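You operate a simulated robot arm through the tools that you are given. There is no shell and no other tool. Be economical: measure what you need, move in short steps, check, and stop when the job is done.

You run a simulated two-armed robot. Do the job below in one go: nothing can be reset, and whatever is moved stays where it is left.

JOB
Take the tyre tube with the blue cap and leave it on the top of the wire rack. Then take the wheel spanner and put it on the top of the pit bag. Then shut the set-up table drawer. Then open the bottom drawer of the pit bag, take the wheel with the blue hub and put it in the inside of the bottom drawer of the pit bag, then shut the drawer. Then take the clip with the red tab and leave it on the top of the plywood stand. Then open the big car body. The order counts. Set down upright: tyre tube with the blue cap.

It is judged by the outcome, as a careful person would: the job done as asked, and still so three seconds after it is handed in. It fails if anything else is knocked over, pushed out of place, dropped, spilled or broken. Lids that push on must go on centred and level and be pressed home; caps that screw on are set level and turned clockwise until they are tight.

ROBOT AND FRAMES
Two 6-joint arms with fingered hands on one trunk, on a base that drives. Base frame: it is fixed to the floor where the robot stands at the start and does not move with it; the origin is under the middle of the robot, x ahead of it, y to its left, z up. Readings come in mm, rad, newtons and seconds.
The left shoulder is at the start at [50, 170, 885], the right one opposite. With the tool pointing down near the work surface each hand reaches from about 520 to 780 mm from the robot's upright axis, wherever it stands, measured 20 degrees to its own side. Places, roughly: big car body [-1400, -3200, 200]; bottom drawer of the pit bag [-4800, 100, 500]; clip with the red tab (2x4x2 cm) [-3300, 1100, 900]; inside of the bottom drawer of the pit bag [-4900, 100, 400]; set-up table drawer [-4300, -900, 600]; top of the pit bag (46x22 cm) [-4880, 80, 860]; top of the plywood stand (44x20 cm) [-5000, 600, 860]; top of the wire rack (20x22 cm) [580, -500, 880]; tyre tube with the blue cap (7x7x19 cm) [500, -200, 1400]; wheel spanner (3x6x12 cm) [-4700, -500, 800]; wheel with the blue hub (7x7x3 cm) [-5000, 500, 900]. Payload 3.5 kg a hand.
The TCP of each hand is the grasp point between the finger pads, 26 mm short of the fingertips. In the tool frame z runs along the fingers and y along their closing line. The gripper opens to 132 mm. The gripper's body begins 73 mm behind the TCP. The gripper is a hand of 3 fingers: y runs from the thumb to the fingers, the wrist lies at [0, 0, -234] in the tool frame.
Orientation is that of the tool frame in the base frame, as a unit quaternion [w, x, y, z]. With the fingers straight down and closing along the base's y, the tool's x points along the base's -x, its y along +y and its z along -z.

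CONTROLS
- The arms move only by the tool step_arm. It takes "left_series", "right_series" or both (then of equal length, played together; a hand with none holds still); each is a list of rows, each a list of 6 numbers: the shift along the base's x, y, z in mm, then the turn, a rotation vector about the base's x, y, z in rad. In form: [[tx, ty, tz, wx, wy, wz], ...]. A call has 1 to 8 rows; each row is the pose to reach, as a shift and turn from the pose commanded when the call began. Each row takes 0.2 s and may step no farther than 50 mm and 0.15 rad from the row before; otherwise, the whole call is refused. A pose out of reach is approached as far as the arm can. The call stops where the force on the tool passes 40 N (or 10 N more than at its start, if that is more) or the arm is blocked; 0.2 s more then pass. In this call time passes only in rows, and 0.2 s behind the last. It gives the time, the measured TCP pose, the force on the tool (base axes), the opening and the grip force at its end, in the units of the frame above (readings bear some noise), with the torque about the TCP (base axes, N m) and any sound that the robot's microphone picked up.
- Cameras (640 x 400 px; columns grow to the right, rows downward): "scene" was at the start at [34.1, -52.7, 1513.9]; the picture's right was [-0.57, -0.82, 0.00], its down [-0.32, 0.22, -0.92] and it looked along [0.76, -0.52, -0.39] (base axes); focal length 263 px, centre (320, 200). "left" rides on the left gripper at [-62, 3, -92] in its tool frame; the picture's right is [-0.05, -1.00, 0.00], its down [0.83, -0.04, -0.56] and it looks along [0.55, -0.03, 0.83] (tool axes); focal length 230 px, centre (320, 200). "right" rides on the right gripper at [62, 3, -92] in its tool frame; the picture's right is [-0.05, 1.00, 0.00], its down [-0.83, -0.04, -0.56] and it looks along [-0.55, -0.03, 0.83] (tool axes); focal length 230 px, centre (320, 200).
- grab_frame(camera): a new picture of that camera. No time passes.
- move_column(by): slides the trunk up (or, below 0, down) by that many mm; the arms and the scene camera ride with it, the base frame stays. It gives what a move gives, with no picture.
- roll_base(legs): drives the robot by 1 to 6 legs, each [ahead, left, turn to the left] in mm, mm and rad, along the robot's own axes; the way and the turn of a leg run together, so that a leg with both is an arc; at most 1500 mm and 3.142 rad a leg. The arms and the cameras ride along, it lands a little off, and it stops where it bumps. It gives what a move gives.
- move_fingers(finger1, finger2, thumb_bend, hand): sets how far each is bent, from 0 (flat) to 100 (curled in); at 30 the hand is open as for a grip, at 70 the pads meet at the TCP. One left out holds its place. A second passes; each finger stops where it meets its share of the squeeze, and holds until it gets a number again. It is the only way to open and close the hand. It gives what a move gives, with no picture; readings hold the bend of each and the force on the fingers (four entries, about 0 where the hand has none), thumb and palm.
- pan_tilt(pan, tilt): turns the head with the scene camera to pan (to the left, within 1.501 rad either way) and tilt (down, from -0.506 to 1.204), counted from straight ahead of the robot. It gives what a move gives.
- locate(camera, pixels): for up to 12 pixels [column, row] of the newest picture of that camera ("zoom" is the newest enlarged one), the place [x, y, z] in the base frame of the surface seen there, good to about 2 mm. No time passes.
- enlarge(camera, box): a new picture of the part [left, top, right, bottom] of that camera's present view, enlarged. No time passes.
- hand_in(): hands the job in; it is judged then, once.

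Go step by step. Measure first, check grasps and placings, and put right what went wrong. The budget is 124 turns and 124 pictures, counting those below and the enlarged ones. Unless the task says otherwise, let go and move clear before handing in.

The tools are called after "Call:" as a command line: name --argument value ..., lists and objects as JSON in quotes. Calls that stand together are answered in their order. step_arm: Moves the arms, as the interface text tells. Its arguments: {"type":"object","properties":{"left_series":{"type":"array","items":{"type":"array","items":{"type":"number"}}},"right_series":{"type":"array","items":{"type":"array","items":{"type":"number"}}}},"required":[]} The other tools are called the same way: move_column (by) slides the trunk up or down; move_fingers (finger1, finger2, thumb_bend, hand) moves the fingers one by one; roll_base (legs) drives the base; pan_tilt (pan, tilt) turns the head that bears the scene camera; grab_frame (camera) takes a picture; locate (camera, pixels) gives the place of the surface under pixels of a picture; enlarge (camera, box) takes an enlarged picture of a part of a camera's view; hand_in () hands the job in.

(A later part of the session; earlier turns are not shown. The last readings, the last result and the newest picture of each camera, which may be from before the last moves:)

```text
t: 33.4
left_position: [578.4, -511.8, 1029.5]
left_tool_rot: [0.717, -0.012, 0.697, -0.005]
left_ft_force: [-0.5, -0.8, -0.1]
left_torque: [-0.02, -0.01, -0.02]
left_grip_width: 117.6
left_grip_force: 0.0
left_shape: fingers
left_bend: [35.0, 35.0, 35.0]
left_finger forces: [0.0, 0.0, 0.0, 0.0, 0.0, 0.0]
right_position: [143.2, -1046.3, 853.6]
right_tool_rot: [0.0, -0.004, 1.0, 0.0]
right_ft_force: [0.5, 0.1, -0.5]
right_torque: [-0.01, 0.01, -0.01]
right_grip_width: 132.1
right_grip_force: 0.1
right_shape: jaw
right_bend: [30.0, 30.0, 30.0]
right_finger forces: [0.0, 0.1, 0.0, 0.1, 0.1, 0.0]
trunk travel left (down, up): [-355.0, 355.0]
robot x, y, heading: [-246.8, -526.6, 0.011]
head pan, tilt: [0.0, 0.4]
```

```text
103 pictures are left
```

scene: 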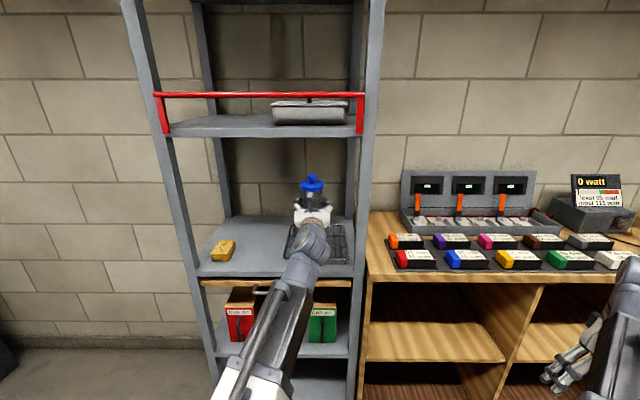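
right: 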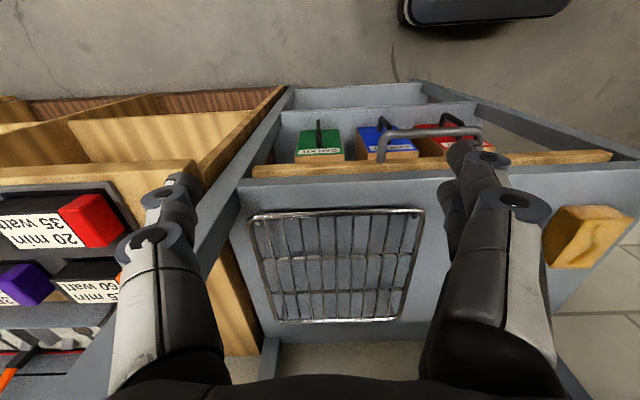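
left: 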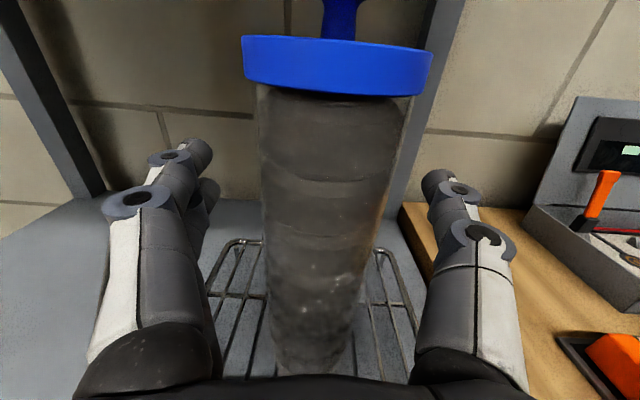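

The tube stands freely. I'll back the hand out, then drive the base back.

Call:
step_arm --left_series '[[-30, 0, 0, 0, 0, 0], [-75, 0, 0, 0, 0, 0], [-120, 0, 0, 0, 0, 0], [-165, 0, 0, 0, 0, 0], [-190, 0, 0, 0, 0, 0]]'

Call:
roll_base --legs '[[-400, 0, 0]]'

Call:
grab_frame --camera "scene"

Call:
pan_tilt --pan 1.5 --tilt 0.3

Call:
grab_frame --camera "scene"

Call:
pan_tilt --pan -1.5 --tilt 0.3

Call:
grab_frame --camera "scene"

```text
t: 34.6
left_position: [397.1, -515.0, 1034.0]
left_tool_rot: [0.717, -0.013, 0.697, -0.005]
left_ft_force: [0.3, -0.4, 0.1]
left_torque: [-0.02, -0.01, 0.01]
left_grip_width: 117.7
left_grip_force: 0.0
left_shape: fingers
left_bend: [35.0, 35.0, 35.0]
left_finger forces: [0.1, 0.0, 0.0, 0.1, 0.0, 0.0]
left hand out of reach, approached as far as the arm can: row 5
right_position: [142.7, -1046.5, 855.3]
right_tool_rot: [0.0, -0.005, 1.0, 0.0]
right_ft_force: [0.2, -0.4, 0.3]
right_torque: [0.02, 0.02, 0.01]
right_grip_width: 131.8
right_grip_force: 0.1
right_shape: jaw
right_bend: [30.0, 30.0, 30.0]
right_finger forces: [0.0, 0.0, 0.0, 0.1, 0.0, 0.1]
trunk travel left (down, up): [-355.0, 355.0]
robot x, y, heading: [-247.2, -526.8, 0.004]
head pan, tilt: [0.0, 0.4]
```

```text
t: 37.0
left_position: [15.3, -515.7, 1034.0]
left_tool_rot: [0.717, -0.014, 0.697, -0.003]
left_ft_force: [-0.1, 0.0, 0.2]
left_torque: [-0.03, 0.01, 0.01]
left_grip_width: 117.8
left_grip_force: 0.0
left_shape: fingers
left_bend: [35.0, 35.0, 35.0]
left_finger forces: [0.1, 0.0, 0.1, 0.0, 0.0, 0.1]
right_position: [-237.2, -1049.6, 855.8]
right_tool_rot: [0.0, -0.007, 1.0, 0.0]
right_ft_force: [0.7, 0.0, -0.2]
right_torque: [0.01, 0.05, -0.01]
right_grip_width: 132.0
right_grip_force: 0.1
right_shape: jaw
right_bend: [30.0, 30.0, 30.0]
right_finger forces: [0.1, 0.1, 0.0, 0.0, 0.1, 0.1]
trunk travel left (down, up): [-355.0, 355.0]
robot x, y, heading: [-624.8, -526.2, 0.012]
head pan, tilt: [0.0, 0.4]
```

```text
102 pictures are left
```

scene: 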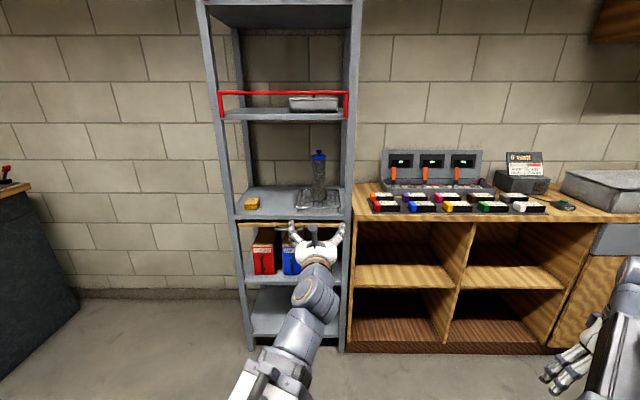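

```text
t: 38.6
left_position: [15.8, -514.9, 1033.3]
left_tool_rot: [0.717, -0.015, 0.697, -0.003]
left_ft_force: [0.6, 0.3, -1.1]
left_torque: [0.0, -0.02, -0.01]
left_grip_width: 118.0
left_grip_force: 0.1
left_shape: fingers
left_bend: [35.0, 35.0, 35.0]
left_finger forces: [0.0, 0.0, 0.0, 0.0, 0.2, 0.1]
right_position: [-236.6, -1048.2, 854.5]
right_tool_rot: [0.001, -0.007, 1.0, 0.0]
right_ft_force: [0.6, -0.4, -0.9]
right_torque: [0.0, 0.02, -0.03]
right_grip_width: 131.8
right_grip_force: 0.1
right_shape: jaw
right_bend: [30.0, 30.0, 30.0]
right_finger forces: [0.0, 0.0, 0.0, 0.0, 0.1, 0.1]
trunk travel left (down, up): [-355.0, 355.0]
robot x, y, heading: [-626.8, -535.5, 0.009]
head pan, tilt: [1.499, 0.3]
```

```text
101 pictures are left
```

scene: 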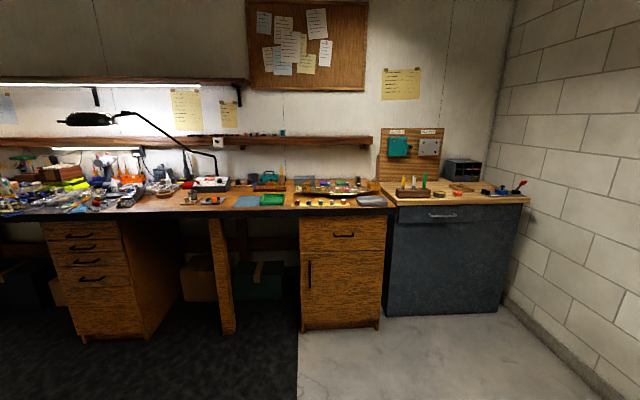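

```text
t: 41.2
left_position: [15.4, -514.5, 1032.4]
left_tool_rot: [0.717, -0.014, 0.697, -0.003]
left_ft_force: [-0.4, -0.7, -0.3]
left_torque: [-0.01, -0.02, 0.02]
left_grip_width: 117.9
left_grip_force: 0.1
left_shape: fingers
left_bend: [35.0, 35.0, 35.0]
left_finger forces: [0.1, 0.0, 0.0, 0.0, 0.1, 0.0]
right_position: [-237.2, -1048.6, 853.8]
right_tool_rot: [0.001, -0.007, 1.0, 0.0]
right_ft_force: [-0.9, -0.3, -0.1]
right_torque: [0.0, 0.0, -0.04]
right_grip_width: 131.8
right_grip_force: 0.1
right_shape: jaw
right_bend: [30.0, 30.0, 30.0]
right_finger forces: [0.0, 0.0, 0.0, 0.0, 0.1, 0.1]
trunk travel left (down, up): [-355.0, 355.0]
robot x, y, heading: [-622.6, -533.7, 0.011]
head pan, tilt: [-1.499, 0.3]
```

```text
100 pictures are left
```

scene: 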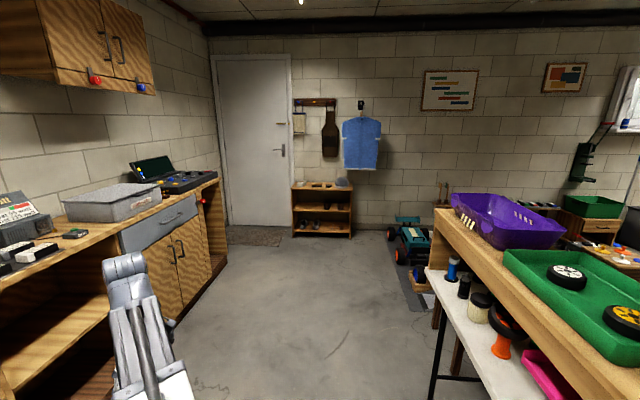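

The tube stands on the rack. Next I'll plan the drive to the pit area, so I'll measure the obstacles in this view.

Call:
locate --camera "scene" --pixels '[[437, 212], [450, 245], [520, 265], [600, 370], [430, 275], [408, 220], [400, 260], [600, 200], [440, 390], [330, 340], [415, 280], [597, 130]]'

Call:
roll_base --legs '[[0, 0, 1.57], [0, 0, 1.57]]'

Call:
pan_tilt --pan 0.3 --tilt 0.3

Call:
grab_frame --camera "scene"

```text
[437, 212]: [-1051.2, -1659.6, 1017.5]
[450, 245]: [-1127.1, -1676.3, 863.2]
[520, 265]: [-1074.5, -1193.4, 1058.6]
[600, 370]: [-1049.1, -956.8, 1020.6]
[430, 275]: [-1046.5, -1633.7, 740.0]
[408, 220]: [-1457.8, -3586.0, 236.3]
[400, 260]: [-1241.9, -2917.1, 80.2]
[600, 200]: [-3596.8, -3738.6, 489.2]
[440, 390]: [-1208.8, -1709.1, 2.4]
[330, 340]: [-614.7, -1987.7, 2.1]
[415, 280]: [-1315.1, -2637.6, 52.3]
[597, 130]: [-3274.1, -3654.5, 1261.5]
```

```text
t: 48.8
left_position: [-1264.7, -456.2, 1032.8]
left_tool_rot: [0.057, -0.696, 0.034, 0.715]
left_ft_force: [-2.1, 19.2, 0.2]
left_torque: [0.28, 0.02, 0.29]
left_grip_width: 117.8
left_grip_force: 9.8
left_shape: fingers
left_bend: [35.0, 36.0, 35.0]
left_finger forces: [0.0, 19.4, 0.1, 0.0, 0.1, 0.0]
right_position: [-959.1, 27.6, 853.2]
right_tool_rot: [0.002, 0.999, -0.049, 0.0]
right_ft_force: [-1.0, -0.2, 0.0]
right_torque: [0.0, -0.01, -0.01]
right_grip_width: 132.0
right_grip_force: 0.1
right_shape: jaw
right_bend: [30.0, 30.0, 30.0]
right_finger forces: [0.0, 0.1, 0.0, 0.0, 0.1, 0.0]
trunk travel left (down, up): [-355.0, 355.0]
robot x, y, heading: [-629.3, -532.3, 3.052]
head pan, tilt: [-1.499, 0.3]
stopped in leg 2: the robot was blocked; the commanded pose is now the measured one
```

```text
t: 50.6
left_position: [-1263.6, -458.7, 1033.2]
left_tool_rot: [0.054, -0.696, 0.033, 0.715]
left_ft_force: [4.3, 21.2, -2.6]
left_torque: [0.46, 0.02, 0.75]
left_grip_width: 118.0
left_grip_force: 11.0
left_shape: fingers
left_bend: [35.0, 36.0, 35.0]
left_finger forces: [0.0, 21.8, 0.1, 0.0, 0.0, 0.1]
right_position: [-959.0, 28.2, 853.5]
right_tool_rot: [0.002, 0.999, -0.047, -0.001]
right_ft_force: [0.1, 0.2, 0.7]
right_torque: [0.02, -0.01, 0.01]
right_grip_width: 131.8
right_grip_force: 0.2
right_shape: jaw
right_bend: [30.0, 30.0, 30.0]
right_finger forces: [0.1, 0.0, 0.0, 0.0, 0.0, 0.0]
trunk travel left (down, up): [-355.0, 355.0]
robot x, y, heading: [-628.0, -528.1, 3.048]
head pan, tilt: [0.3, 0.3]
```

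```text
99 pictures are left
```

scene: 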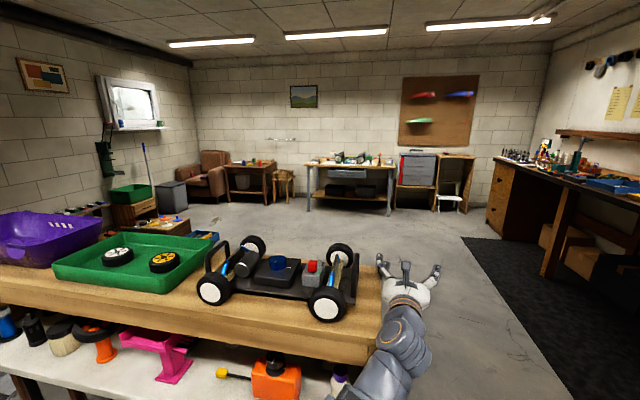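

The left finger has touched the end of the middle table (about pixel 375,290). I'll turn back to free it, then look.

Call:
roll_base --legs '[[0, 0, -0.25]]'

Call:
pan_tilt --pan 0.4 --tilt 0.45

Call:
grab_frame --camera "scene"

```text
t: 51.9
left_position: [-1227.9, -305.4, 1034.0]
left_tool_rot: [0.143, -0.687, 0.119, 0.703]
left_ft_force: [1.0, -0.4, -0.7]
left_torque: [-0.05, 0.01, 0.02]
left_grip_width: 117.9
left_grip_force: 0.1
left_shape: fingers
left_bend: [35.0, 35.0, 35.0]
left_finger forces: [0.0, 0.1, 0.0, 0.0, 0.1, 0.0]
right_position: [-810.6, 91.3, 855.4]
right_tool_rot: [0.0, 0.985, -0.173, 0.0]
right_ft_force: [0.3, -0.6, 0.2]
right_torque: [0.01, 0.0, -0.01]
right_grip_width: 131.8
right_grip_force: 0.2
right_shape: jaw
right_bend: [30.0, 30.0, 30.0]
right_finger forces: [0.0, 0.0, 0.1, 0.0, 0.0, 0.1]
trunk travel left (down, up): [-355.0, 355.0]
robot x, y, heading: [-626.1, -533.0, 2.797]
head pan, tilt: [0.3, 0.3]
```

```text
t: 52.6
left_position: [-1228.1, -307.1, 1033.2]
left_tool_rot: [0.143, -0.687, 0.118, 0.703]
left_ft_force: [-0.4, 1.0, -0.5]
left_torque: [0.02, 0.01, 0.02]
left_grip_width: 117.7
left_grip_force: 0.0
left_shape: fingers
left_bend: [35.0, 35.0, 35.0]
left_finger forces: [0.1, 0.0, 0.0, 0.0, 0.0, 0.0]
right_position: [-809.7, 90.8, 855.1]
right_tool_rot: [0.0, 0.985, -0.174, 0.0]
right_ft_force: [-0.5, -0.1, -0.2]
right_torque: [-0.03, -0.03, -0.01]
right_grip_width: 131.6
right_grip_force: 0.0
right_shape: jaw
right_bend: [30.0, 30.0, 30.0]
right_finger forces: [0.0, 0.0, 0.0, 0.0, 0.0, 0.0]
trunk travel left (down, up): [-355.0, 355.0]
robot x, y, heading: [-627.6, -532.9, 2.793]
head pan, tilt: [0.4, 0.45]
```

```text
98 pictures are left
```

scene: 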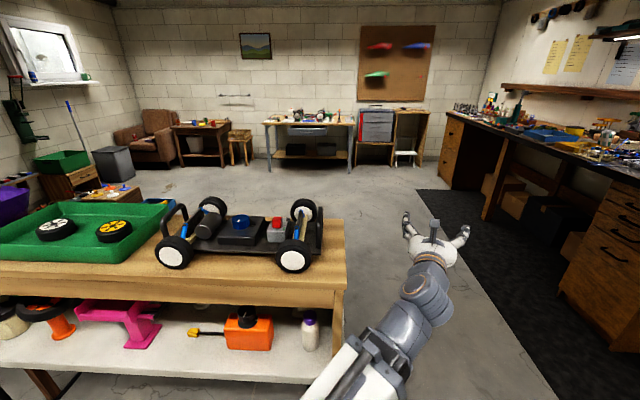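

Call:
locate --camera "scene" --pixels '[[343, 240], [340, 290], [443, 125], [490, 215], [575, 290], [290, 122], [350, 122], [268, 168], [378, 108], [410, 112], [414, 160], [470, 103]]'

Call:
enlarge --camera "scene" --box '[250, 90, 450, 190]'

```text
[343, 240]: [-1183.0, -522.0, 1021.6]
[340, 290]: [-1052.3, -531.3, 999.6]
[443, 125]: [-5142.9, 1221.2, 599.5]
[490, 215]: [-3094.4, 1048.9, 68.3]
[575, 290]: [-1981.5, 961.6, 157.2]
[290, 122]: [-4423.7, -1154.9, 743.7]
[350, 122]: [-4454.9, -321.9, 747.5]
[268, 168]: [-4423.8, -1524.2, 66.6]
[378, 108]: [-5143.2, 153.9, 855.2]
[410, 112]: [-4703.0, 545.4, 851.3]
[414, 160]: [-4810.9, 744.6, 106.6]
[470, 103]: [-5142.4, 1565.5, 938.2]
```

```text
3.20 times, centred on (350, 140) of scene
```

zoom: 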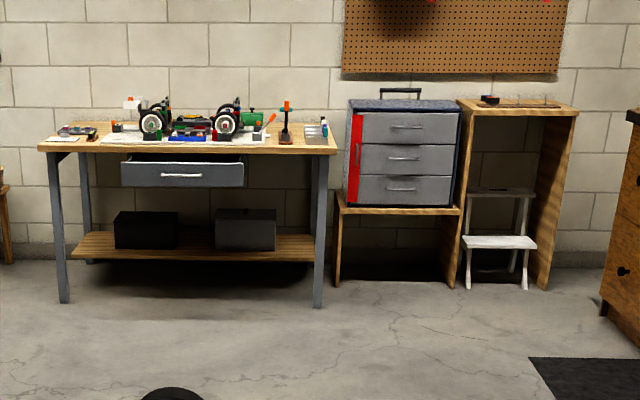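

The way along y≈-100 is free. I'll strafe away from the table, straighten up and drive toward the far wall.

Call:
roll_base --legs '[[0, -450, 0], [0, 0, 0.349], [1500, 0, 0], [1400, 0, 0]]'

Call:
pan_tilt --pan 0.0 --tilt 0.35

Call:
grab_frame --camera "scene"

```text
t: 70.2
left_position: [-4066.1, -111.0, 1034.7]
left_tool_rot: [0.016, -0.697, -0.005, 0.717]
left_ft_force: [0.4, -0.3, 0.3]
left_torque: [0.0, 0.02, 0.04]
left_grip_width: 118.1
left_grip_force: 0.1
left_shape: fingers
left_bend: [35.0, 35.0, 35.0]
left_finger forces: [0.1, 0.0, 0.0, 0.0, 0.0, 0.0]
right_position: [-3814.5, 406.4, 855.1]
right_tool_rot: [0.0, 1.0, 0.005, 0.0]
right_ft_force: [0.4, -0.2, 0.1]
right_torque: [0.03, 0.0, -0.01]
right_grip_width: 131.9
right_grip_force: 0.0
right_shape: jaw
right_bend: [30.0, 30.0, 30.0]
right_finger forces: [0.0, 0.1, 0.0, 0.1, 0.0, 0.0]
trunk travel left (down, up): [-355.0, 355.0]
robot x, y, heading: [-3426.0, -111.2, -3.131]
head pan, tilt: [0.4, 0.45]
```

```text
t: 71.1
left_position: [-4065.4, -111.4, 1033.6]
left_tool_rot: [0.014, -0.697, -0.006, 0.717]
left_ft_force: [0.5, 0.3, -0.5]
left_torque: [0.0, -0.01, 0.01]
left_grip_width: 118.3
left_grip_force: 0.0
left_shape: fingers
left_bend: [35.0, 35.0, 35.0]
left_finger forces: [0.0, 0.0, 0.1, 0.0, 0.0, 0.0]
right_position: [-3813.4, 408.1, 855.1]
right_tool_rot: [0.001, 1.0, 0.005, 0.0]
right_ft_force: [-0.7, 0.9, -0.1]
right_torque: [0.02, -0.01, 0.0]
right_grip_width: 132.1
right_grip_force: 0.2
right_shape: jaw
right_bend: [30.0, 30.0, 30.0]
right_finger forces: [0.1, 0.1, 0.0, 0.1, 0.1, 0.0]
trunk travel left (down, up): [-355.0, 355.0]
robot x, y, heading: [-3425.1, -110.2, -3.131]
head pan, tilt: [0.0, 0.351]
```

```text
96 pictures are left
```

scene: 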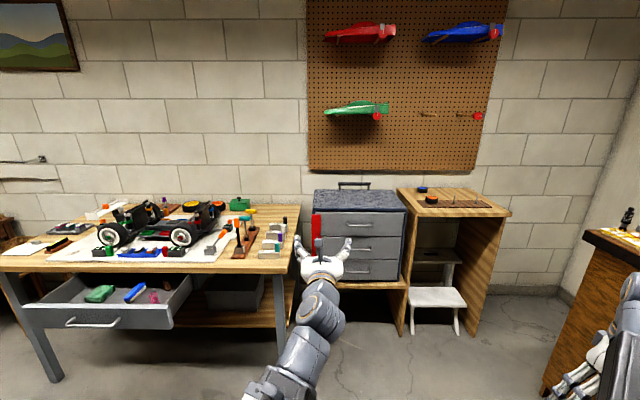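

Call:
enlarge --camera "scene" --box '[200, 180, 310, 270]'

Call:
enlarge --camera "scene" --box '[300, 170, 520, 300]'

```text
4.44 times, centred on (255, 225) of scene
```

zoom: 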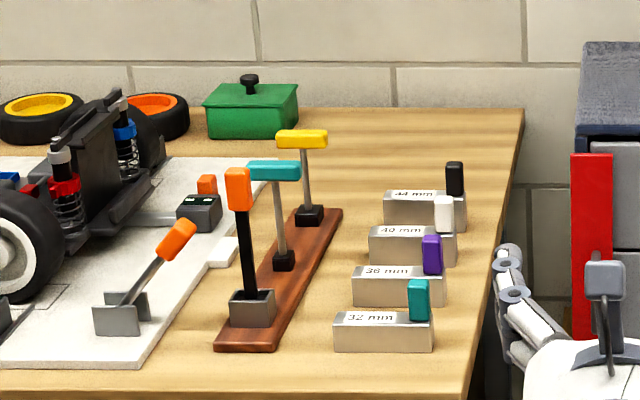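

```text
2.91 times, centred on (410, 235) of scene
```

zoom: 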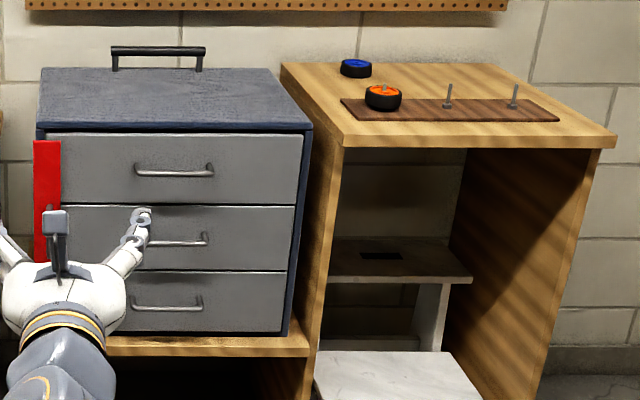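

Call:
enlarge --camera "scene" --box '[225, 195, 275, 265]'

Call:
locate --camera "zoom" --pixels '[[320, 200]]'

```text
5.71 times, centred on (250, 230) of scene
```

zoom: 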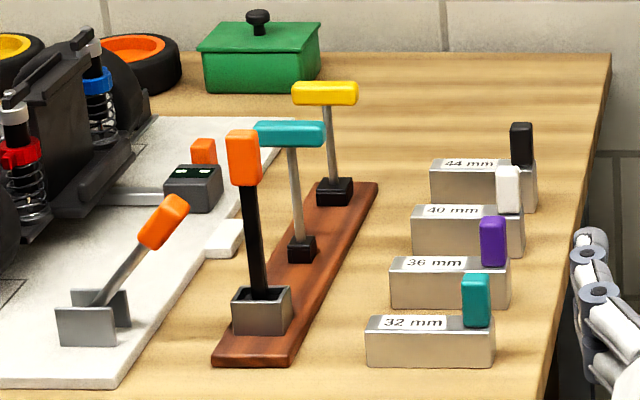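

```text
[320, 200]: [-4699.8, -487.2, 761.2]
```

Call:
locate --camera "zoom" --pixels '[[243, 135], [243, 165], [254, 230], [260, 290], [260, 310], [234, 320], [288, 310], [288, 125], [262, 135], [318, 130], [295, 200], [302, 250]]'

Call:
locate --camera "zoom" --pixels '[[325, 84], [298, 95], [352, 95], [330, 150], [334, 195], [232, 360], [288, 362], [372, 190], [400, 60], [165, 215], [90, 330], [340, 330]]'

```text
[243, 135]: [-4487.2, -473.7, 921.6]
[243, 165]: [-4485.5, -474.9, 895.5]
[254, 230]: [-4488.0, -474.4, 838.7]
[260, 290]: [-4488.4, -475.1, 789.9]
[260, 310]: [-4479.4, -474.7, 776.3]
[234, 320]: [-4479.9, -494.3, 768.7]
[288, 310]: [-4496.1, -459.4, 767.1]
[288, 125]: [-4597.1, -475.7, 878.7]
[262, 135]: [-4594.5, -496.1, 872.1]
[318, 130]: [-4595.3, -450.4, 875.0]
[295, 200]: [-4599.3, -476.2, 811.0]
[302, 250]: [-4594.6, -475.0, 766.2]
```

```text
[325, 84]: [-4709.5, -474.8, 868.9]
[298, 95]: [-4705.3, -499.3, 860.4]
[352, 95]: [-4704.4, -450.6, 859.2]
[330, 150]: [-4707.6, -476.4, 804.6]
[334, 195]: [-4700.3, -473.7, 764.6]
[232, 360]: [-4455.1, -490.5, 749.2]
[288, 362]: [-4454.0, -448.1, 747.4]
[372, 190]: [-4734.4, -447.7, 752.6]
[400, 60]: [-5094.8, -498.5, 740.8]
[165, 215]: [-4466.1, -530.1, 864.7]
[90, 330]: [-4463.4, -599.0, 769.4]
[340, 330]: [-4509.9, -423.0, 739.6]
```

Coordinates settle it: the yellow T-handle at (-4709,-475), about 118 mm tall, is the wheel spanner, since the teal one is at x −4597. I'll raise the trunk and turn the left hand to point down.

Call:
move_column --by 170

Call:
step_arm --left_series '[[0, 0, 0, 0, -0.15, 0], [0, 0, 0, 0, -0.3, 0], [0, 0, 0, 0, -0.45, 0], [0, 0, 0, 0, -0.6, 0], [0, 0, 0, 0, -0.75, 0], [0, 0, 0, 0, -0.9, 0], [0, 0, 0, 0, -1.05, 0], [0, 0, 0, 0, -1.2, 0]]'

Call:
step_arm --left_series '[[0, 0, 0, 0, -0.13, 0], [0, 0, 0, 0, -0.26, 0], [0, 0, 0, 0, -0.34, 0], [0, 0, 0, 0, -0.34, 0]]'

Call:
roll_base --legs '[[0, 200, -0.011]]'

```text
t: 73.0
left_position: [-4065.2, -110.2, 1203.3]
left_tool_rot: [0.015, -0.697, -0.005, 0.717]
left_ft_force: [0.0, -0.8, -0.1]
left_torque: [-0.02, 0.0, 0.0]
left_grip_width: 118.1
left_grip_force: 0.1
left_shape: fingers
left_bend: [35.0, 35.0, 35.0]
left_finger forces: [0.0, 0.0, 0.0, 0.0, 0.0, 0.0]
right_position: [-3813.6, 408.1, 1025.8]
right_tool_rot: [0.0, 1.0, 0.005, 0.0]
right_ft_force: [0.2, 0.1, -0.5]
right_torque: [0.0, 0.01, 0.01]
right_grip_width: 131.8
right_grip_force: 0.0
right_shape: jaw
right_bend: [30.0, 30.0, 30.0]
right_finger forces: [0.0, 0.0, 0.1, 0.0, 0.0, 0.0]
trunk travel left (down, up): [-525.0, 185.0]
robot x, y, heading: [-3426.4, -110.4, -3.132]
head pan, tilt: [0.0, 0.351]
```

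```text
t: 74.8
left_position: [-4065.7, -110.4, 1203.0]
left_tool_rot: [-0.009, 0.98, 0.014, -0.198]
left_ft_force: [-0.2, -0.5, -0.1]
left_torque: [0.0, -0.01, 0.01]
left_grip_width: 117.8
left_grip_force: 0.1
left_shape: fingers
left_bend: [35.0, 35.0, 35.0]
left_finger forces: [0.1, 0.0, 0.0, 0.0, 0.0, 0.0]
right_position: [-3814.4, 407.4, 1025.3]
right_tool_rot: [0.0, 1.0, 0.005, 0.0]
right_ft_force: [-1.0, -0.5, -0.3]
right_torque: [-0.01, 0.01, 0.0]
right_grip_width: 131.7
right_grip_force: 0.0
right_shape: jaw
right_bend: [30.0, 30.0, 30.0]
right_finger forces: [0.0, 0.1, 0.0, 0.0, 0.0, 0.0]
trunk travel left (down, up): [-525.0, 185.0]
robot x, y, heading: [-3420.0, -113.3, -3.13]
head pan, tilt: [0.0, 0.351]
```

```text
t: 75.8
left_position: [-4063.0, -111.8, 1194.1]
left_tool_rot: [-0.01, 0.997, 0.015, -0.075]
left_ft_force: [0.6, 0.1, 0.2]
left_torque: [0.0, -0.01, -0.02]
left_grip_width: 117.7
left_grip_force: 0.0
left_shape: fingers
left_bend: [35.0, 35.0, 35.0]
left_finger forces: [0.0, 0.1, 0.0, 0.1, 0.0, 0.0]
left hand out of reach, approached as far as the arm can: row 2, 3, 4
right_position: [-3813.9, 407.4, 1025.2]
right_tool_rot: [0.0, 1.0, 0.005, 0.0]
right_ft_force: [1.0, 0.6, -0.5]
right_torque: [-0.05, -0.01, 0.02]
right_grip_width: 131.9
right_grip_force: 0.1
right_shape: jaw
right_bend: [30.0, 30.0, 30.0]
right_finger forces: [0.0, 0.0, 0.0, 0.1, 0.1, 0.1]
trunk travel left (down, up): [-525.0, 185.0]
robot x, y, heading: [-3426.7, -112.1, -3.132]
head pan, tilt: [0.0, 0.351]
```

```text
t: 77.5
left_position: [-4062.1, -307.2, 1194.9]
left_tool_rot: [-0.01, 0.997, 0.008, -0.076]
left_ft_force: [-0.3, -0.1, -0.1]
left_torque: [0.03, 0.03, 0.02]
left_grip_width: 118.0
left_grip_force: 0.0
left_shape: fingers
left_bend: [35.0, 35.0, 35.0]
left_finger forces: [0.0, 0.0, 0.1, 0.0, 0.0, 0.0]
right_position: [-3805.6, 208.5, 1024.2]
right_tool_rot: [0.0, 1.0, -0.002, 0.0]
right_ft_force: [-0.2, -0.1, -0.1]
right_torque: [0.02, -0.01, 0.0]
right_grip_width: 131.8
right_grip_force: 0.1
right_shape: jaw
right_bend: [30.0, 30.0, 30.0]
right_finger forces: [0.0, 0.0, 0.0, 0.0, 0.0, 0.1]
trunk travel left (down, up): [-525.0, 185.0]
robot x, y, heading: [-3423.7, -311.6, 3.139]
head pan, tilt: [0.0, 0.351]
```

Hand nearly down. I'll lower it, move it to the left side and finish levelling, then test a yaw turn.

Call:
step_arm --left_series '[[0, -30, -40, 0, -0.05, 0], [0, -60, -80, 0, -0.1, 0], [0, -90, -120, 0, -0.15, 0], [0, -120, -130, 0, -0.15, 0]]'

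Call:
step_arm --left_series '[[0, 0, 0, 0, 0, 0.15], [0, 0, 0, 0, 0, 0.3], [0, 0, 0, 0, 0, 0.45], [0, 0, 0, 0, 0, 0.6], [0, 0, 0, 0, 0, 0.75], [0, 0, 0, 0, 0, 0.9], [0, 0, 0, 0, 0, 1.05], [0, 0, 0, 0, 0, 1.2]]'

```text
t: 78.5
left_position: [-4062.9, -427.5, 1065.5]
left_tool_rot: [-0.01, 1.0, 0.008, 0.001]
left_ft_force: [0.6, -0.5, -0.8]
left_torque: [0.0, -0.05, 0.01]
left_grip_width: 117.9
left_grip_force: 0.0
left_shape: fingers
left_bend: [35.0, 35.0, 35.0]
left_finger forces: [0.1, 0.1, 0.0, 0.1, 0.0, 0.0]
right_position: [-3807.3, 209.9, 1025.0]
right_tool_rot: [0.0, 1.0, -0.002, 0.0]
right_ft_force: [-0.2, 0.4, 0.3]
right_torque: [-0.03, 0.0, 0.01]
right_grip_width: 132.0
right_grip_force: 0.1
right_shape: jaw
right_bend: [30.0, 30.0, 30.0]
right_finger forces: [0.1, 0.1, 0.0, 0.0, 0.1, 0.0]
trunk travel left (down, up): [-525.0, 185.0]
robot x, y, heading: [-3423.4, -311.6, 3.136]
head pan, tilt: [0.0, 0.351]
```

```text
t: 80.2
left_position: [-4061.1, -426.3, 1065.0]
left_tool_rot: [-0.007, 0.82, 0.573, -0.005]
left_ft_force: [0.2, 0.2, 0.4]
left_torque: [-0.03, 0.01, -0.01]
left_grip_width: 118.0
left_grip_force: 0.1
left_shape: fingers
left_bend: [35.0, 35.0, 35.0]
left_finger forces: [0.1, 0.0, 0.0, 0.0, 0.0, 0.1]
right_position: [-3806.9, 209.1, 1024.3]
right_tool_rot: [0.0, 1.0, -0.001, 0.0]
right_ft_force: [0.0, 0.4, 0.0]
right_torque: [0.01, -0.05, 0.03]
right_grip_width: 131.7
right_grip_force: 0.1
right_shape: jaw
right_bend: [30.0, 30.0, 30.0]
right_finger forces: [0.0, 0.0, 0.1, 0.0, 0.0, 0.0]
trunk travel left (down, up): [-525.0, 185.0]
robot x, y, heading: [-3421.4, -312.9, 3.14]
head pan, tilt: [0.0, 0.351]
```

Yaw works. I'll finish it and drive forward so that the hand is above the spanner.

Call:
step_arm --left_series '[[0, 0, 0, 0.005, 0, 0.12], [0, 0, 0, 0.01, 0, 0.24], [0, 0, 0, 0.012, 0, 0.36]]'

Call:
move_fingers --hand "left" --finger1 45 --finger2 45 --thumb_bend 45

Call:
roll_base --legs '[[620, 0, 0]]'

Call:
pan_tilt --pan 0.3 --tilt 0.7

Call:
grab_frame --camera "scene"

Call:
grab_frame --camera "left"

```text
t: 81.0
left_position: [-4063.6, -448.0, 1063.6]
left_tool_rot: [-0.008, 0.771, 0.637, -0.004]
left_ft_force: [0.7, 0.2, 0.0]
left_torque: [-0.01, 0.01, 0.0]
left_grip_width: 117.9
left_grip_force: 0.1
left_shape: fingers
left_bend: [35.0, 35.0, 35.0]
left_finger forces: [0.0, 0.1, 0.0, 0.0, 0.0, 0.0]
left hand out of reach, approached as far as the arm can: row 2, 3
right_position: [-3807.4, 210.6, 1024.9]
right_tool_rot: [0.0, 1.0, -0.002, 0.0]
right_ft_force: [0.0, 0.7, 0.2]
right_torque: [-0.02, 0.02, 0.01]
right_grip_width: 131.9
right_grip_force: 0.0
right_shape: jaw
right_bend: [30.0, 30.0, 30.0]
right_finger forces: [0.0, 0.0, 0.1, 0.1, 0.0, 0.1]
trunk travel left (down, up): [-525.0, 185.0]
robot x, y, heading: [-3419.0, -310.9, 3.14]
head pan, tilt: [0.0, 0.351]
```

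```text
t: 82.0
left_position: [-4062.4, -448.8, 1063.6]
left_tool_rot: [-0.009, 0.771, 0.636, -0.003]
left_ft_force: [0.8, -0.6, 0.3]
left_torque: [0.02, -0.05, 0.01]
left_grip_width: 85.2
left_grip_force: 0.1
left_shape: fingers
left_bend: [45.0, 45.0, 45.0]
left_finger forces: [0.1, 0.0, 0.1, 0.0, 0.0, 0.0]
right_position: [-3806.0, 209.7, 1024.5]
right_tool_rot: [0.0, 1.0, -0.002, 0.0]
right_ft_force: [0.2, 0.3, -0.5]
right_torque: [-0.01, -0.02, -0.03]
right_grip_width: 131.6
right_grip_force: 0.1
right_shape: jaw
right_bend: [30.0, 30.0, 30.0]
right_finger forces: [0.1, 0.0, 0.0, 0.0, 0.0, 0.0]
trunk travel left (down, up): [-525.0, 185.0]
robot x, y, heading: [-3424.9, -316.8, 3.141]
head pan, tilt: [0.0, 0.351]
```

```text
t: 85.5
left_position: [-4667.4, -439.5, 1064.8]
left_tool_rot: [-0.009, 0.774, 0.633, -0.003]
left_ft_force: [-0.4, 0.0, 0.0]
left_torque: [0.02, -0.01, 0.02]
left_grip_width: 85.4
left_grip_force: 0.0
left_shape: fingers
left_bend: [45.0, 45.0, 45.0]
left_finger forces: [0.0, 0.1, 0.0, 0.0, 0.0, 0.0]
right_position: [-4406.8, 216.2, 1024.8]
right_tool_rot: [0.001, 1.0, -0.006, 0.0]
right_ft_force: [0.3, 0.8, 0.4]
right_torque: [-0.03, 0.01, -0.03]
right_grip_width: 131.7
right_grip_force: 0.0
right_shape: jaw
right_bend: [30.0, 30.0, 30.0]
right_finger forces: [0.0, 0.1, 0.0, 0.0, 0.0, 0.0]
trunk travel left (down, up): [-525.0, 185.0]
robot x, y, heading: [-4027.5, -313.4, 3.132]
head pan, tilt: [0.0, 0.351]
```

```text
t: 86.3
left_position: [-4667.7, -439.3, 1064.4]
left_tool_rot: [-0.01, 0.774, 0.634, -0.003]
left_ft_force: [0.7, -0.5, 0.1]
left_torque: [0.02, -0.02, -0.02]
left_grip_width: 85.2
left_grip_force: 0.0
left_shape: fingers
left_bend: [45.0, 45.0, 45.0]
left_finger forces: [0.1, 0.1, 0.0, 0.0, 0.0, 0.0]
right_position: [-4404.6, 215.7, 1024.5]
right_tool_rot: [0.0, 1.0, -0.006, -0.001]
right_ft_force: [0.0, 0.1, -0.3]
right_torque: [0.0, -0.03, -0.01]
right_grip_width: 131.9
right_grip_force: 0.1
right_shape: jaw
right_bend: [30.0, 30.0, 30.0]
right_finger forces: [0.0, 0.1, 0.1, 0.0, 0.0, 0.1]
trunk travel left (down, up): [-525.0, 185.0]
robot x, y, heading: [-4022.7, -307.0, 3.138]
head pan, tilt: [0.3, 0.7]
```

```text
92 pictures are left
```

scene: 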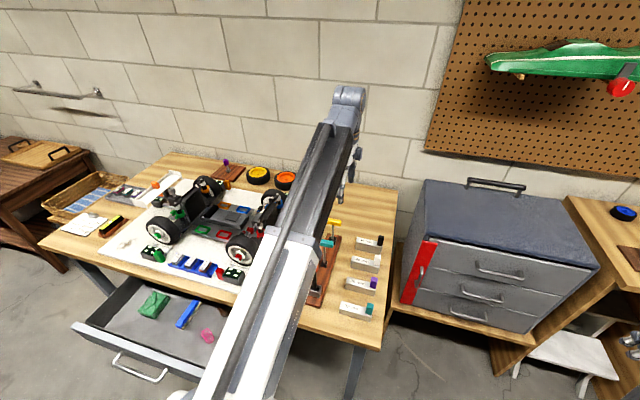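

```text
91 pictures are left
```

left: 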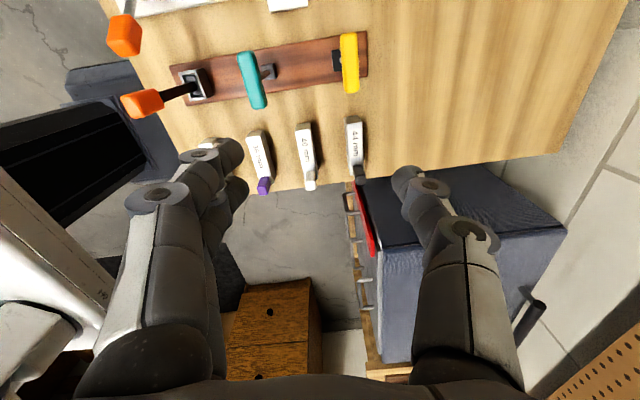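

The spanner (yellow, about (350,60)) is clearly seen. I'll measure it from here and move above it.

Call:
locate --camera "left" --pixels '[[348, 36], [350, 62], [352, 90], [341, 60], [358, 60], [260, 105], [240, 55], [355, 120]]'

Call:
step_arm --left_series '[[-13, -12, -10, 0, 0, 0.07], [-26, -24, -20, 0, 0, 0.14], [-40, -36, -30, 0, 0, 0.2]]'

Call:
grab_frame --camera "left"

```text
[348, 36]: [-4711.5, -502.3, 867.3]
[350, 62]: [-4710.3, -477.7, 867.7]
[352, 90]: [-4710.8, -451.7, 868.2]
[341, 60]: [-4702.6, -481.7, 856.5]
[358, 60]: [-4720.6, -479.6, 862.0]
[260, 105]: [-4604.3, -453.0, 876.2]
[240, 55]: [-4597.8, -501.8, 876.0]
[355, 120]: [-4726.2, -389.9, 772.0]
```

```text
t: 87.1
left_position: [-4693.1, -504.4, 1043.7]
left_tool_rot: [-0.009, 0.738, 0.674, -0.004]
left_ft_force: [0.6, -0.1, -0.8]
left_torque: [0.0, 0.0, -0.01]
left_grip_width: 85.4
left_grip_force: 0.0
left_shape: fingers
left_bend: [45.0, 45.0, 45.0]
left_finger forces: [0.1, 0.1, 0.0, 0.1, 0.1, 0.1]
left hand out of reach, approached as far as the arm can: row 1, 2, 3
right_position: [-4404.5, 216.3, 1023.9]
right_tool_rot: [0.0, 1.0, -0.005, 0.0]
right_ft_force: [0.4, 0.5, -0.4]
right_torque: [-0.03, 0.05, -0.01]
right_grip_width: 131.8
right_grip_force: 0.2
right_shape: jaw
right_bend: [30.0, 30.0, 30.0]
right_finger forces: [0.0, 0.1, 0.1, 0.1, 0.1, 0.0]
trunk travel left (down, up): [-525.0, 185.0]
robot x, y, heading: [-4026.4, -311.4, 3.133]
head pan, tilt: [0.3, 0.7]
```

```text
90 pictures are left
```

left: 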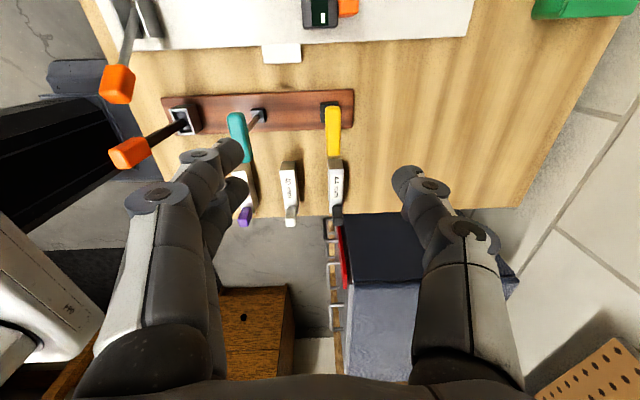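

Call:
step_arm --left_series '[[0, 0, -20, 0, 0, -0.1]]'

```text
t: 87.5
left_position: [-4692.4, -505.0, 1021.3]
left_tool_rot: [-0.01, 0.771, 0.637, -0.004]
left_ft_force: [-0.3, 0.0, 0.0]
left_torque: [-0.01, 0.01, 0.0]
left_grip_width: 85.4
left_grip_force: 0.0
left_shape: fingers
left_bend: [45.0, 45.0, 45.0]
left_finger forces: [0.0, 0.0, 0.0, 0.0, 0.0, 0.0]
right_position: [-4405.3, 216.1, 1025.3]
right_tool_rot: [0.0, 1.0, -0.006, 0.0]
right_ft_force: [0.1, -0.1, -0.4]
right_torque: [0.03, 0.0, -0.02]
right_grip_width: 131.7
right_grip_force: 0.1
right_shape: jaw
right_bend: [30.0, 30.0, 30.0]
right_finger forces: [0.0, 0.0, 0.0, 0.1, 0.1, 0.0]
trunk travel left (down, up): [-525.0, 185.0]
robot x, y, heading: [-4027.1, -312.5, 3.132]
head pan, tilt: [0.3, 0.7]
```

The arm's yaw is limited to about 1.38, so I'll make up the last 0.19 rad with the base.

Call:
roll_base --legs '[[0, -159, 0], [38, 0, 0.19]]'

Call:
grab_frame --camera "left"

```text
t: 89.6
left_position: [-4681.9, -468.9, 1022.0]
left_tool_rot: [-0.009, 0.708, 0.706, -0.005]
left_ft_force: [0.4, 0.3, 0.3]
left_torque: [0.01, 0.02, -0.05]
left_grip_width: 85.3
left_grip_force: 0.0
left_shape: fingers
left_bend: [45.0, 45.0, 45.0]
left_finger forces: [0.1, 0.1, 0.1, 0.0, 0.1, 0.0]
right_position: [-4531.6, 292.7, 1023.7]
right_tool_rot: [0.0, 0.996, 0.088, 0.0]
right_ft_force: [-0.4, 0.0, -0.3]
right_torque: [-0.01, 0.04, 0.02]
right_grip_width: 132.1
right_grip_force: 0.0
right_shape: jaw
right_bend: [30.0, 30.0, 30.0]
right_finger forces: [0.1, 0.0, 0.0, 0.1, 0.0, 0.0]
trunk travel left (down, up): [-525.0, 185.0]
robot x, y, heading: [-4061.5, -154.2, -2.965]
head pan, tilt: [0.3, 0.7]
```

```text
89 pictures are left
```

left: 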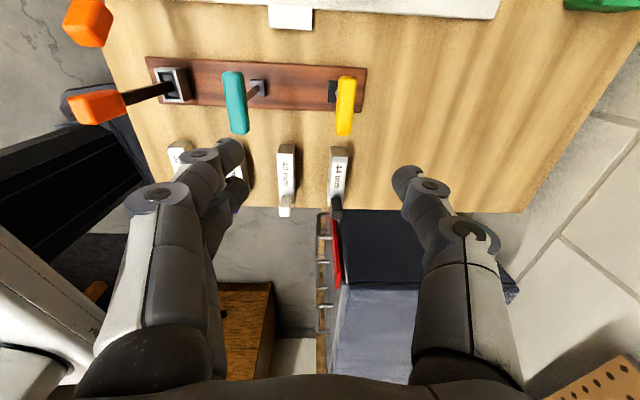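

Aligned. I'll go over the bar and down.

Call:
step_arm --left_series '[[-15, -4, -30, 0, 0, 0], [-29, -8, -60, 0, 0, 0], [-29, -8, -100, 0, 0, 0], [-29, -8, -130, 0, 0, 0]]'

Call:
grab_frame --camera "left"

```text
t: 90.6
left_position: [-4712.4, -479.0, 890.4]
left_tool_rot: [-0.009, 0.709, 0.705, -0.006]
left_ft_force: [0.7, 0.0, 0.4]
left_torque: [0.01, -0.03, -0.03]
left_grip_width: 85.6
left_grip_force: 0.0
left_shape: fingers
left_bend: [45.0, 45.0, 45.0]
left_finger forces: [0.0, 0.0, 0.0, 0.0, 0.0, 0.0]
right_position: [-4530.9, 293.1, 1023.9]
right_tool_rot: [0.0, 0.996, 0.086, -0.001]
right_ft_force: [0.3, 0.7, 0.0]
right_torque: [0.03, -0.01, 0.0]
right_grip_width: 131.8
right_grip_force: 0.1
right_shape: jaw
right_bend: [30.0, 30.0, 30.0]
right_finger forces: [0.0, 0.1, 0.0, 0.0, 0.0, 0.0]
trunk travel left (down, up): [-525.0, 185.0]
robot x, y, heading: [-4061.2, -154.8, -2.967]
head pan, tilt: [0.3, 0.7]
```

```text
88 pictures are left
```

left: 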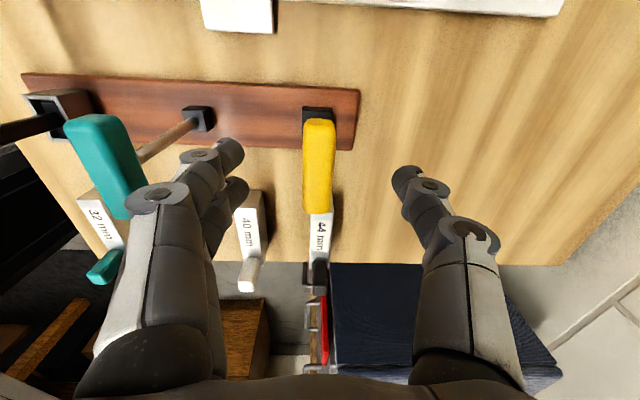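

Call:
step_arm --left_series '[[2, 2, -16, 0, 0, 0], [2, 2, -31, 0, 0, 0]]'

Call:
move_fingers --hand "left" --finger1 70 --finger2 70 --thumb_bend 70

Call:
step_arm --left_series '[[0, 0, 10, 0, 0, 0], [0, 0, 40, 0, 0, 0]]'

Call:
grab_frame --camera "left"

```text
t: 91.2
left_position: [-4709.6, -473.3, 859.4]
left_tool_rot: [-0.009, 0.709, 0.705, -0.005]
left_ft_force: [0.2, 0.4, 0.6]
left_torque: [0.02, 0.02, -0.03]
left_grip_width: 85.4
left_grip_force: 0.1
left_shape: fingers
left_bend: [45.0, 45.0, 45.0]
left_finger forces: [0.1, 0.0, 0.0, 0.0, 0.1, 0.1]
right_position: [-4531.4, 292.8, 1024.7]
right_tool_rot: [0.001, 0.996, 0.086, 0.0]
right_ft_force: [-0.2, -0.1, 0.9]
right_torque: [-0.03, 0.01, 0.02]
right_grip_width: 131.9
right_grip_force: 0.2
right_shape: jaw
right_bend: [30.0, 30.0, 30.0]
right_finger forces: [0.1, 0.0, 0.0, 0.0, 0.1, 0.0]
trunk travel left (down, up): [-525.0, 185.0]
robot x, y, heading: [-4063.2, -153.6, -2.966]
head pan, tilt: [0.3, 0.7]
```

```text
t: 92.2
left_position: [-4707.0, -473.2, 859.0]
left_tool_rot: [-0.01, 0.709, 0.705, -0.005]
left_ft_force: [-0.1, -0.1, -0.1]
left_torque: [-0.03, -0.03, -0.04]
left_grip_width: 11.5
left_grip_force: 2.9
left_shape: fingers
left_bend: [68.0, 68.0, 69.0]
left_finger forces: [1.3, 1.1, 0.0, 0.0, 2.8, 0.1]
right_position: [-4531.1, 294.2, 1025.6]
right_tool_rot: [0.001, 0.996, 0.088, 0.0]
right_ft_force: [-0.6, -0.1, 0.2]
right_torque: [0.01, 0.01, -0.03]
right_grip_width: 131.5
right_grip_force: 0.1
right_shape: jaw
right_bend: [30.0, 30.0, 30.0]
right_finger forces: [0.1, 0.1, 0.0, 0.1, 0.1, 0.0]
trunk travel left (down, up): [-525.0, 185.0]
robot x, y, heading: [-4060.9, -151.1, -2.963]
head pan, tilt: [0.3, 0.7]
```

```text
t: 92.8
left_position: [-4707.7, -473.3, 900.4]
left_tool_rot: [-0.009, 0.709, 0.705, -0.004]
left_ft_force: [-0.6, -0.2, -0.8]
left_torque: [-0.01, 0.03, 0.0]
left_grip_width: 11.1
left_grip_force: 2.3
left_shape: fingers
left_bend: [68.0, 68.0, 69.0]
left_finger forces: [1.2, 1.0, 0.0, 0.0, 2.5, 0.0]
right_position: [-4531.8, 291.8, 1024.7]
right_tool_rot: [0.0, 0.996, 0.086, -0.001]
right_ft_force: [-0.2, -0.7, -0.1]
right_torque: [-0.01, 0.03, 0.01]
right_grip_width: 132.1
right_grip_force: 0.0
right_shape: jaw
right_bend: [30.0, 30.0, 30.0]
right_finger forces: [0.0, 0.1, 0.0, 0.1, 0.0, 0.1]
trunk travel left (down, up): [-525.0, 185.0]
robot x, y, heading: [-4063.6, -149.1, -2.967]
head pan, tilt: [0.3, 0.7]
```

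```text
87 pictures are left
```

left: 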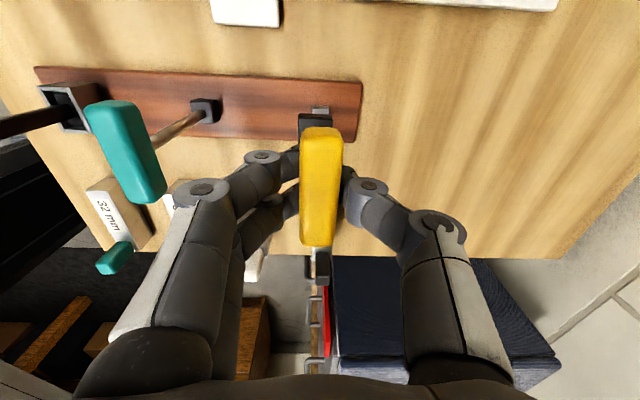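

Held and lifting off its stud. The grip is light, so I'll tighten it and lift clear.

Call:
move_fingers --hand "left" --finger1 78 --finger2 78 --thumb_bend 78

Call:
step_arm --left_series '[[0, 0, 40, 0, 0, 0], [0, 0, 80, 0, 0, 0], [0, 0, 120, 0, 0, 0], [0, 0, 150, 0, 0, 0]]'

Call:
grab_frame --camera "left"

Call:
pan_tilt --pan 0.0 --tilt 0.6

Call:
grab_frame --camera "scene"

```text
t: 93.8
left_position: [-4708.1, -472.7, 901.5]
left_tool_rot: [-0.009, 0.709, 0.705, -0.004]
left_ft_force: [0.7, -0.2, -0.3]
left_torque: [0.01, 0.04, 0.03]
left_grip_width: 0.0
left_grip_force: 0.4
left_shape: fingers
left_bend: [76.0, 76.0, 74.0]
left_finger forces: [0.1, 0.6, 0.0, 0.0, 0.1, 0.0]
right_position: [-4531.0, 292.4, 1024.2]
right_tool_rot: [0.0, 0.996, 0.088, 0.0]
right_ft_force: [0.5, -0.2, -0.8]
right_torque: [0.01, -0.01, -0.01]
right_grip_width: 132.0
right_grip_force: 0.1
right_shape: jaw
right_bend: [30.0, 30.0, 30.0]
right_finger forces: [0.0, 0.0, 0.0, 0.1, 0.0, 0.1]
trunk travel left (down, up): [-525.0, 185.0]
robot x, y, heading: [-4062.8, -155.9, -2.964]
head pan, tilt: [0.3, 0.7]
```

```text
t: 94.8
left_position: [-4707.7, -475.5, 1050.6]
left_tool_rot: [-0.009, 0.709, 0.705, -0.004]
left_ft_force: [0.8, 0.3, -1.5]
left_torque: [-0.01, 0.03, -0.02]
left_grip_width: 0.1
left_grip_force: 0.4
left_shape: fingers
left_bend: [76.0, 76.0, 74.0]
left_finger forces: [0.0, 0.5, 0.1, 0.0, 0.0, 0.0]
right_position: [-4530.7, 292.5, 1024.3]
right_tool_rot: [0.0, 0.996, 0.087, -0.001]
right_ft_force: [-0.5, 0.7, -0.1]
right_torque: [0.03, -0.01, 0.0]
right_grip_width: 131.7
right_grip_force: 0.0
right_shape: jaw
right_bend: [30.0, 30.0, 30.0]
right_finger forces: [0.0, 0.1, 0.0, 0.0, 0.0, 0.0]
trunk travel left (down, up): [-525.0, 185.0]
robot x, y, heading: [-4063.4, -153.3, -2.97]
head pan, tilt: [0.3, 0.7]
```

```text
86 pictures are left
```

left: 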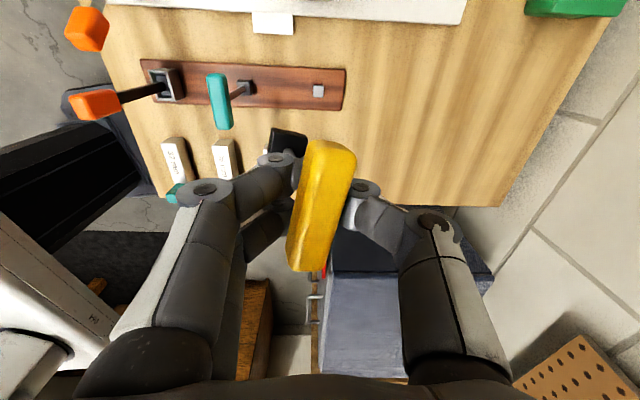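

```text
t: 95.6
left_position: [-4707.9, -473.6, 1049.8]
left_tool_rot: [-0.008, 0.709, 0.706, -0.005]
left_ft_force: [-0.3, 0.2, -2.0]
left_torque: [0.01, 0.05, -0.01]
left_grip_width: 0.0
left_grip_force: 0.3
left_shape: fingers
left_bend: [76.0, 76.0, 74.0]
left_finger forces: [0.0, 0.5, 0.1, 0.0, 0.0, 0.1]
right_position: [-4530.9, 293.0, 1025.3]
right_tool_rot: [0.0, 0.996, 0.087, 0.0]
right_ft_force: [0.0, -0.2, 0.6]
right_torque: [0.01, 0.01, 0.0]
right_grip_width: 132.0
right_grip_force: 0.1
right_shape: jaw
right_bend: [30.0, 30.0, 30.0]
right_finger forces: [0.0, 0.1, 0.0, 0.0, 0.0, 0.1]
trunk travel left (down, up): [-525.0, 185.0]
robot x, y, heading: [-4062.4, -154.3, -2.97]
head pan, tilt: [0.0, 0.6]
```

```text
85 pictures are left
```

scene: 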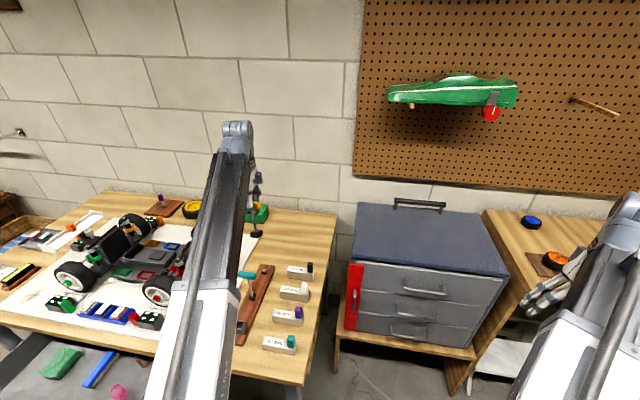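

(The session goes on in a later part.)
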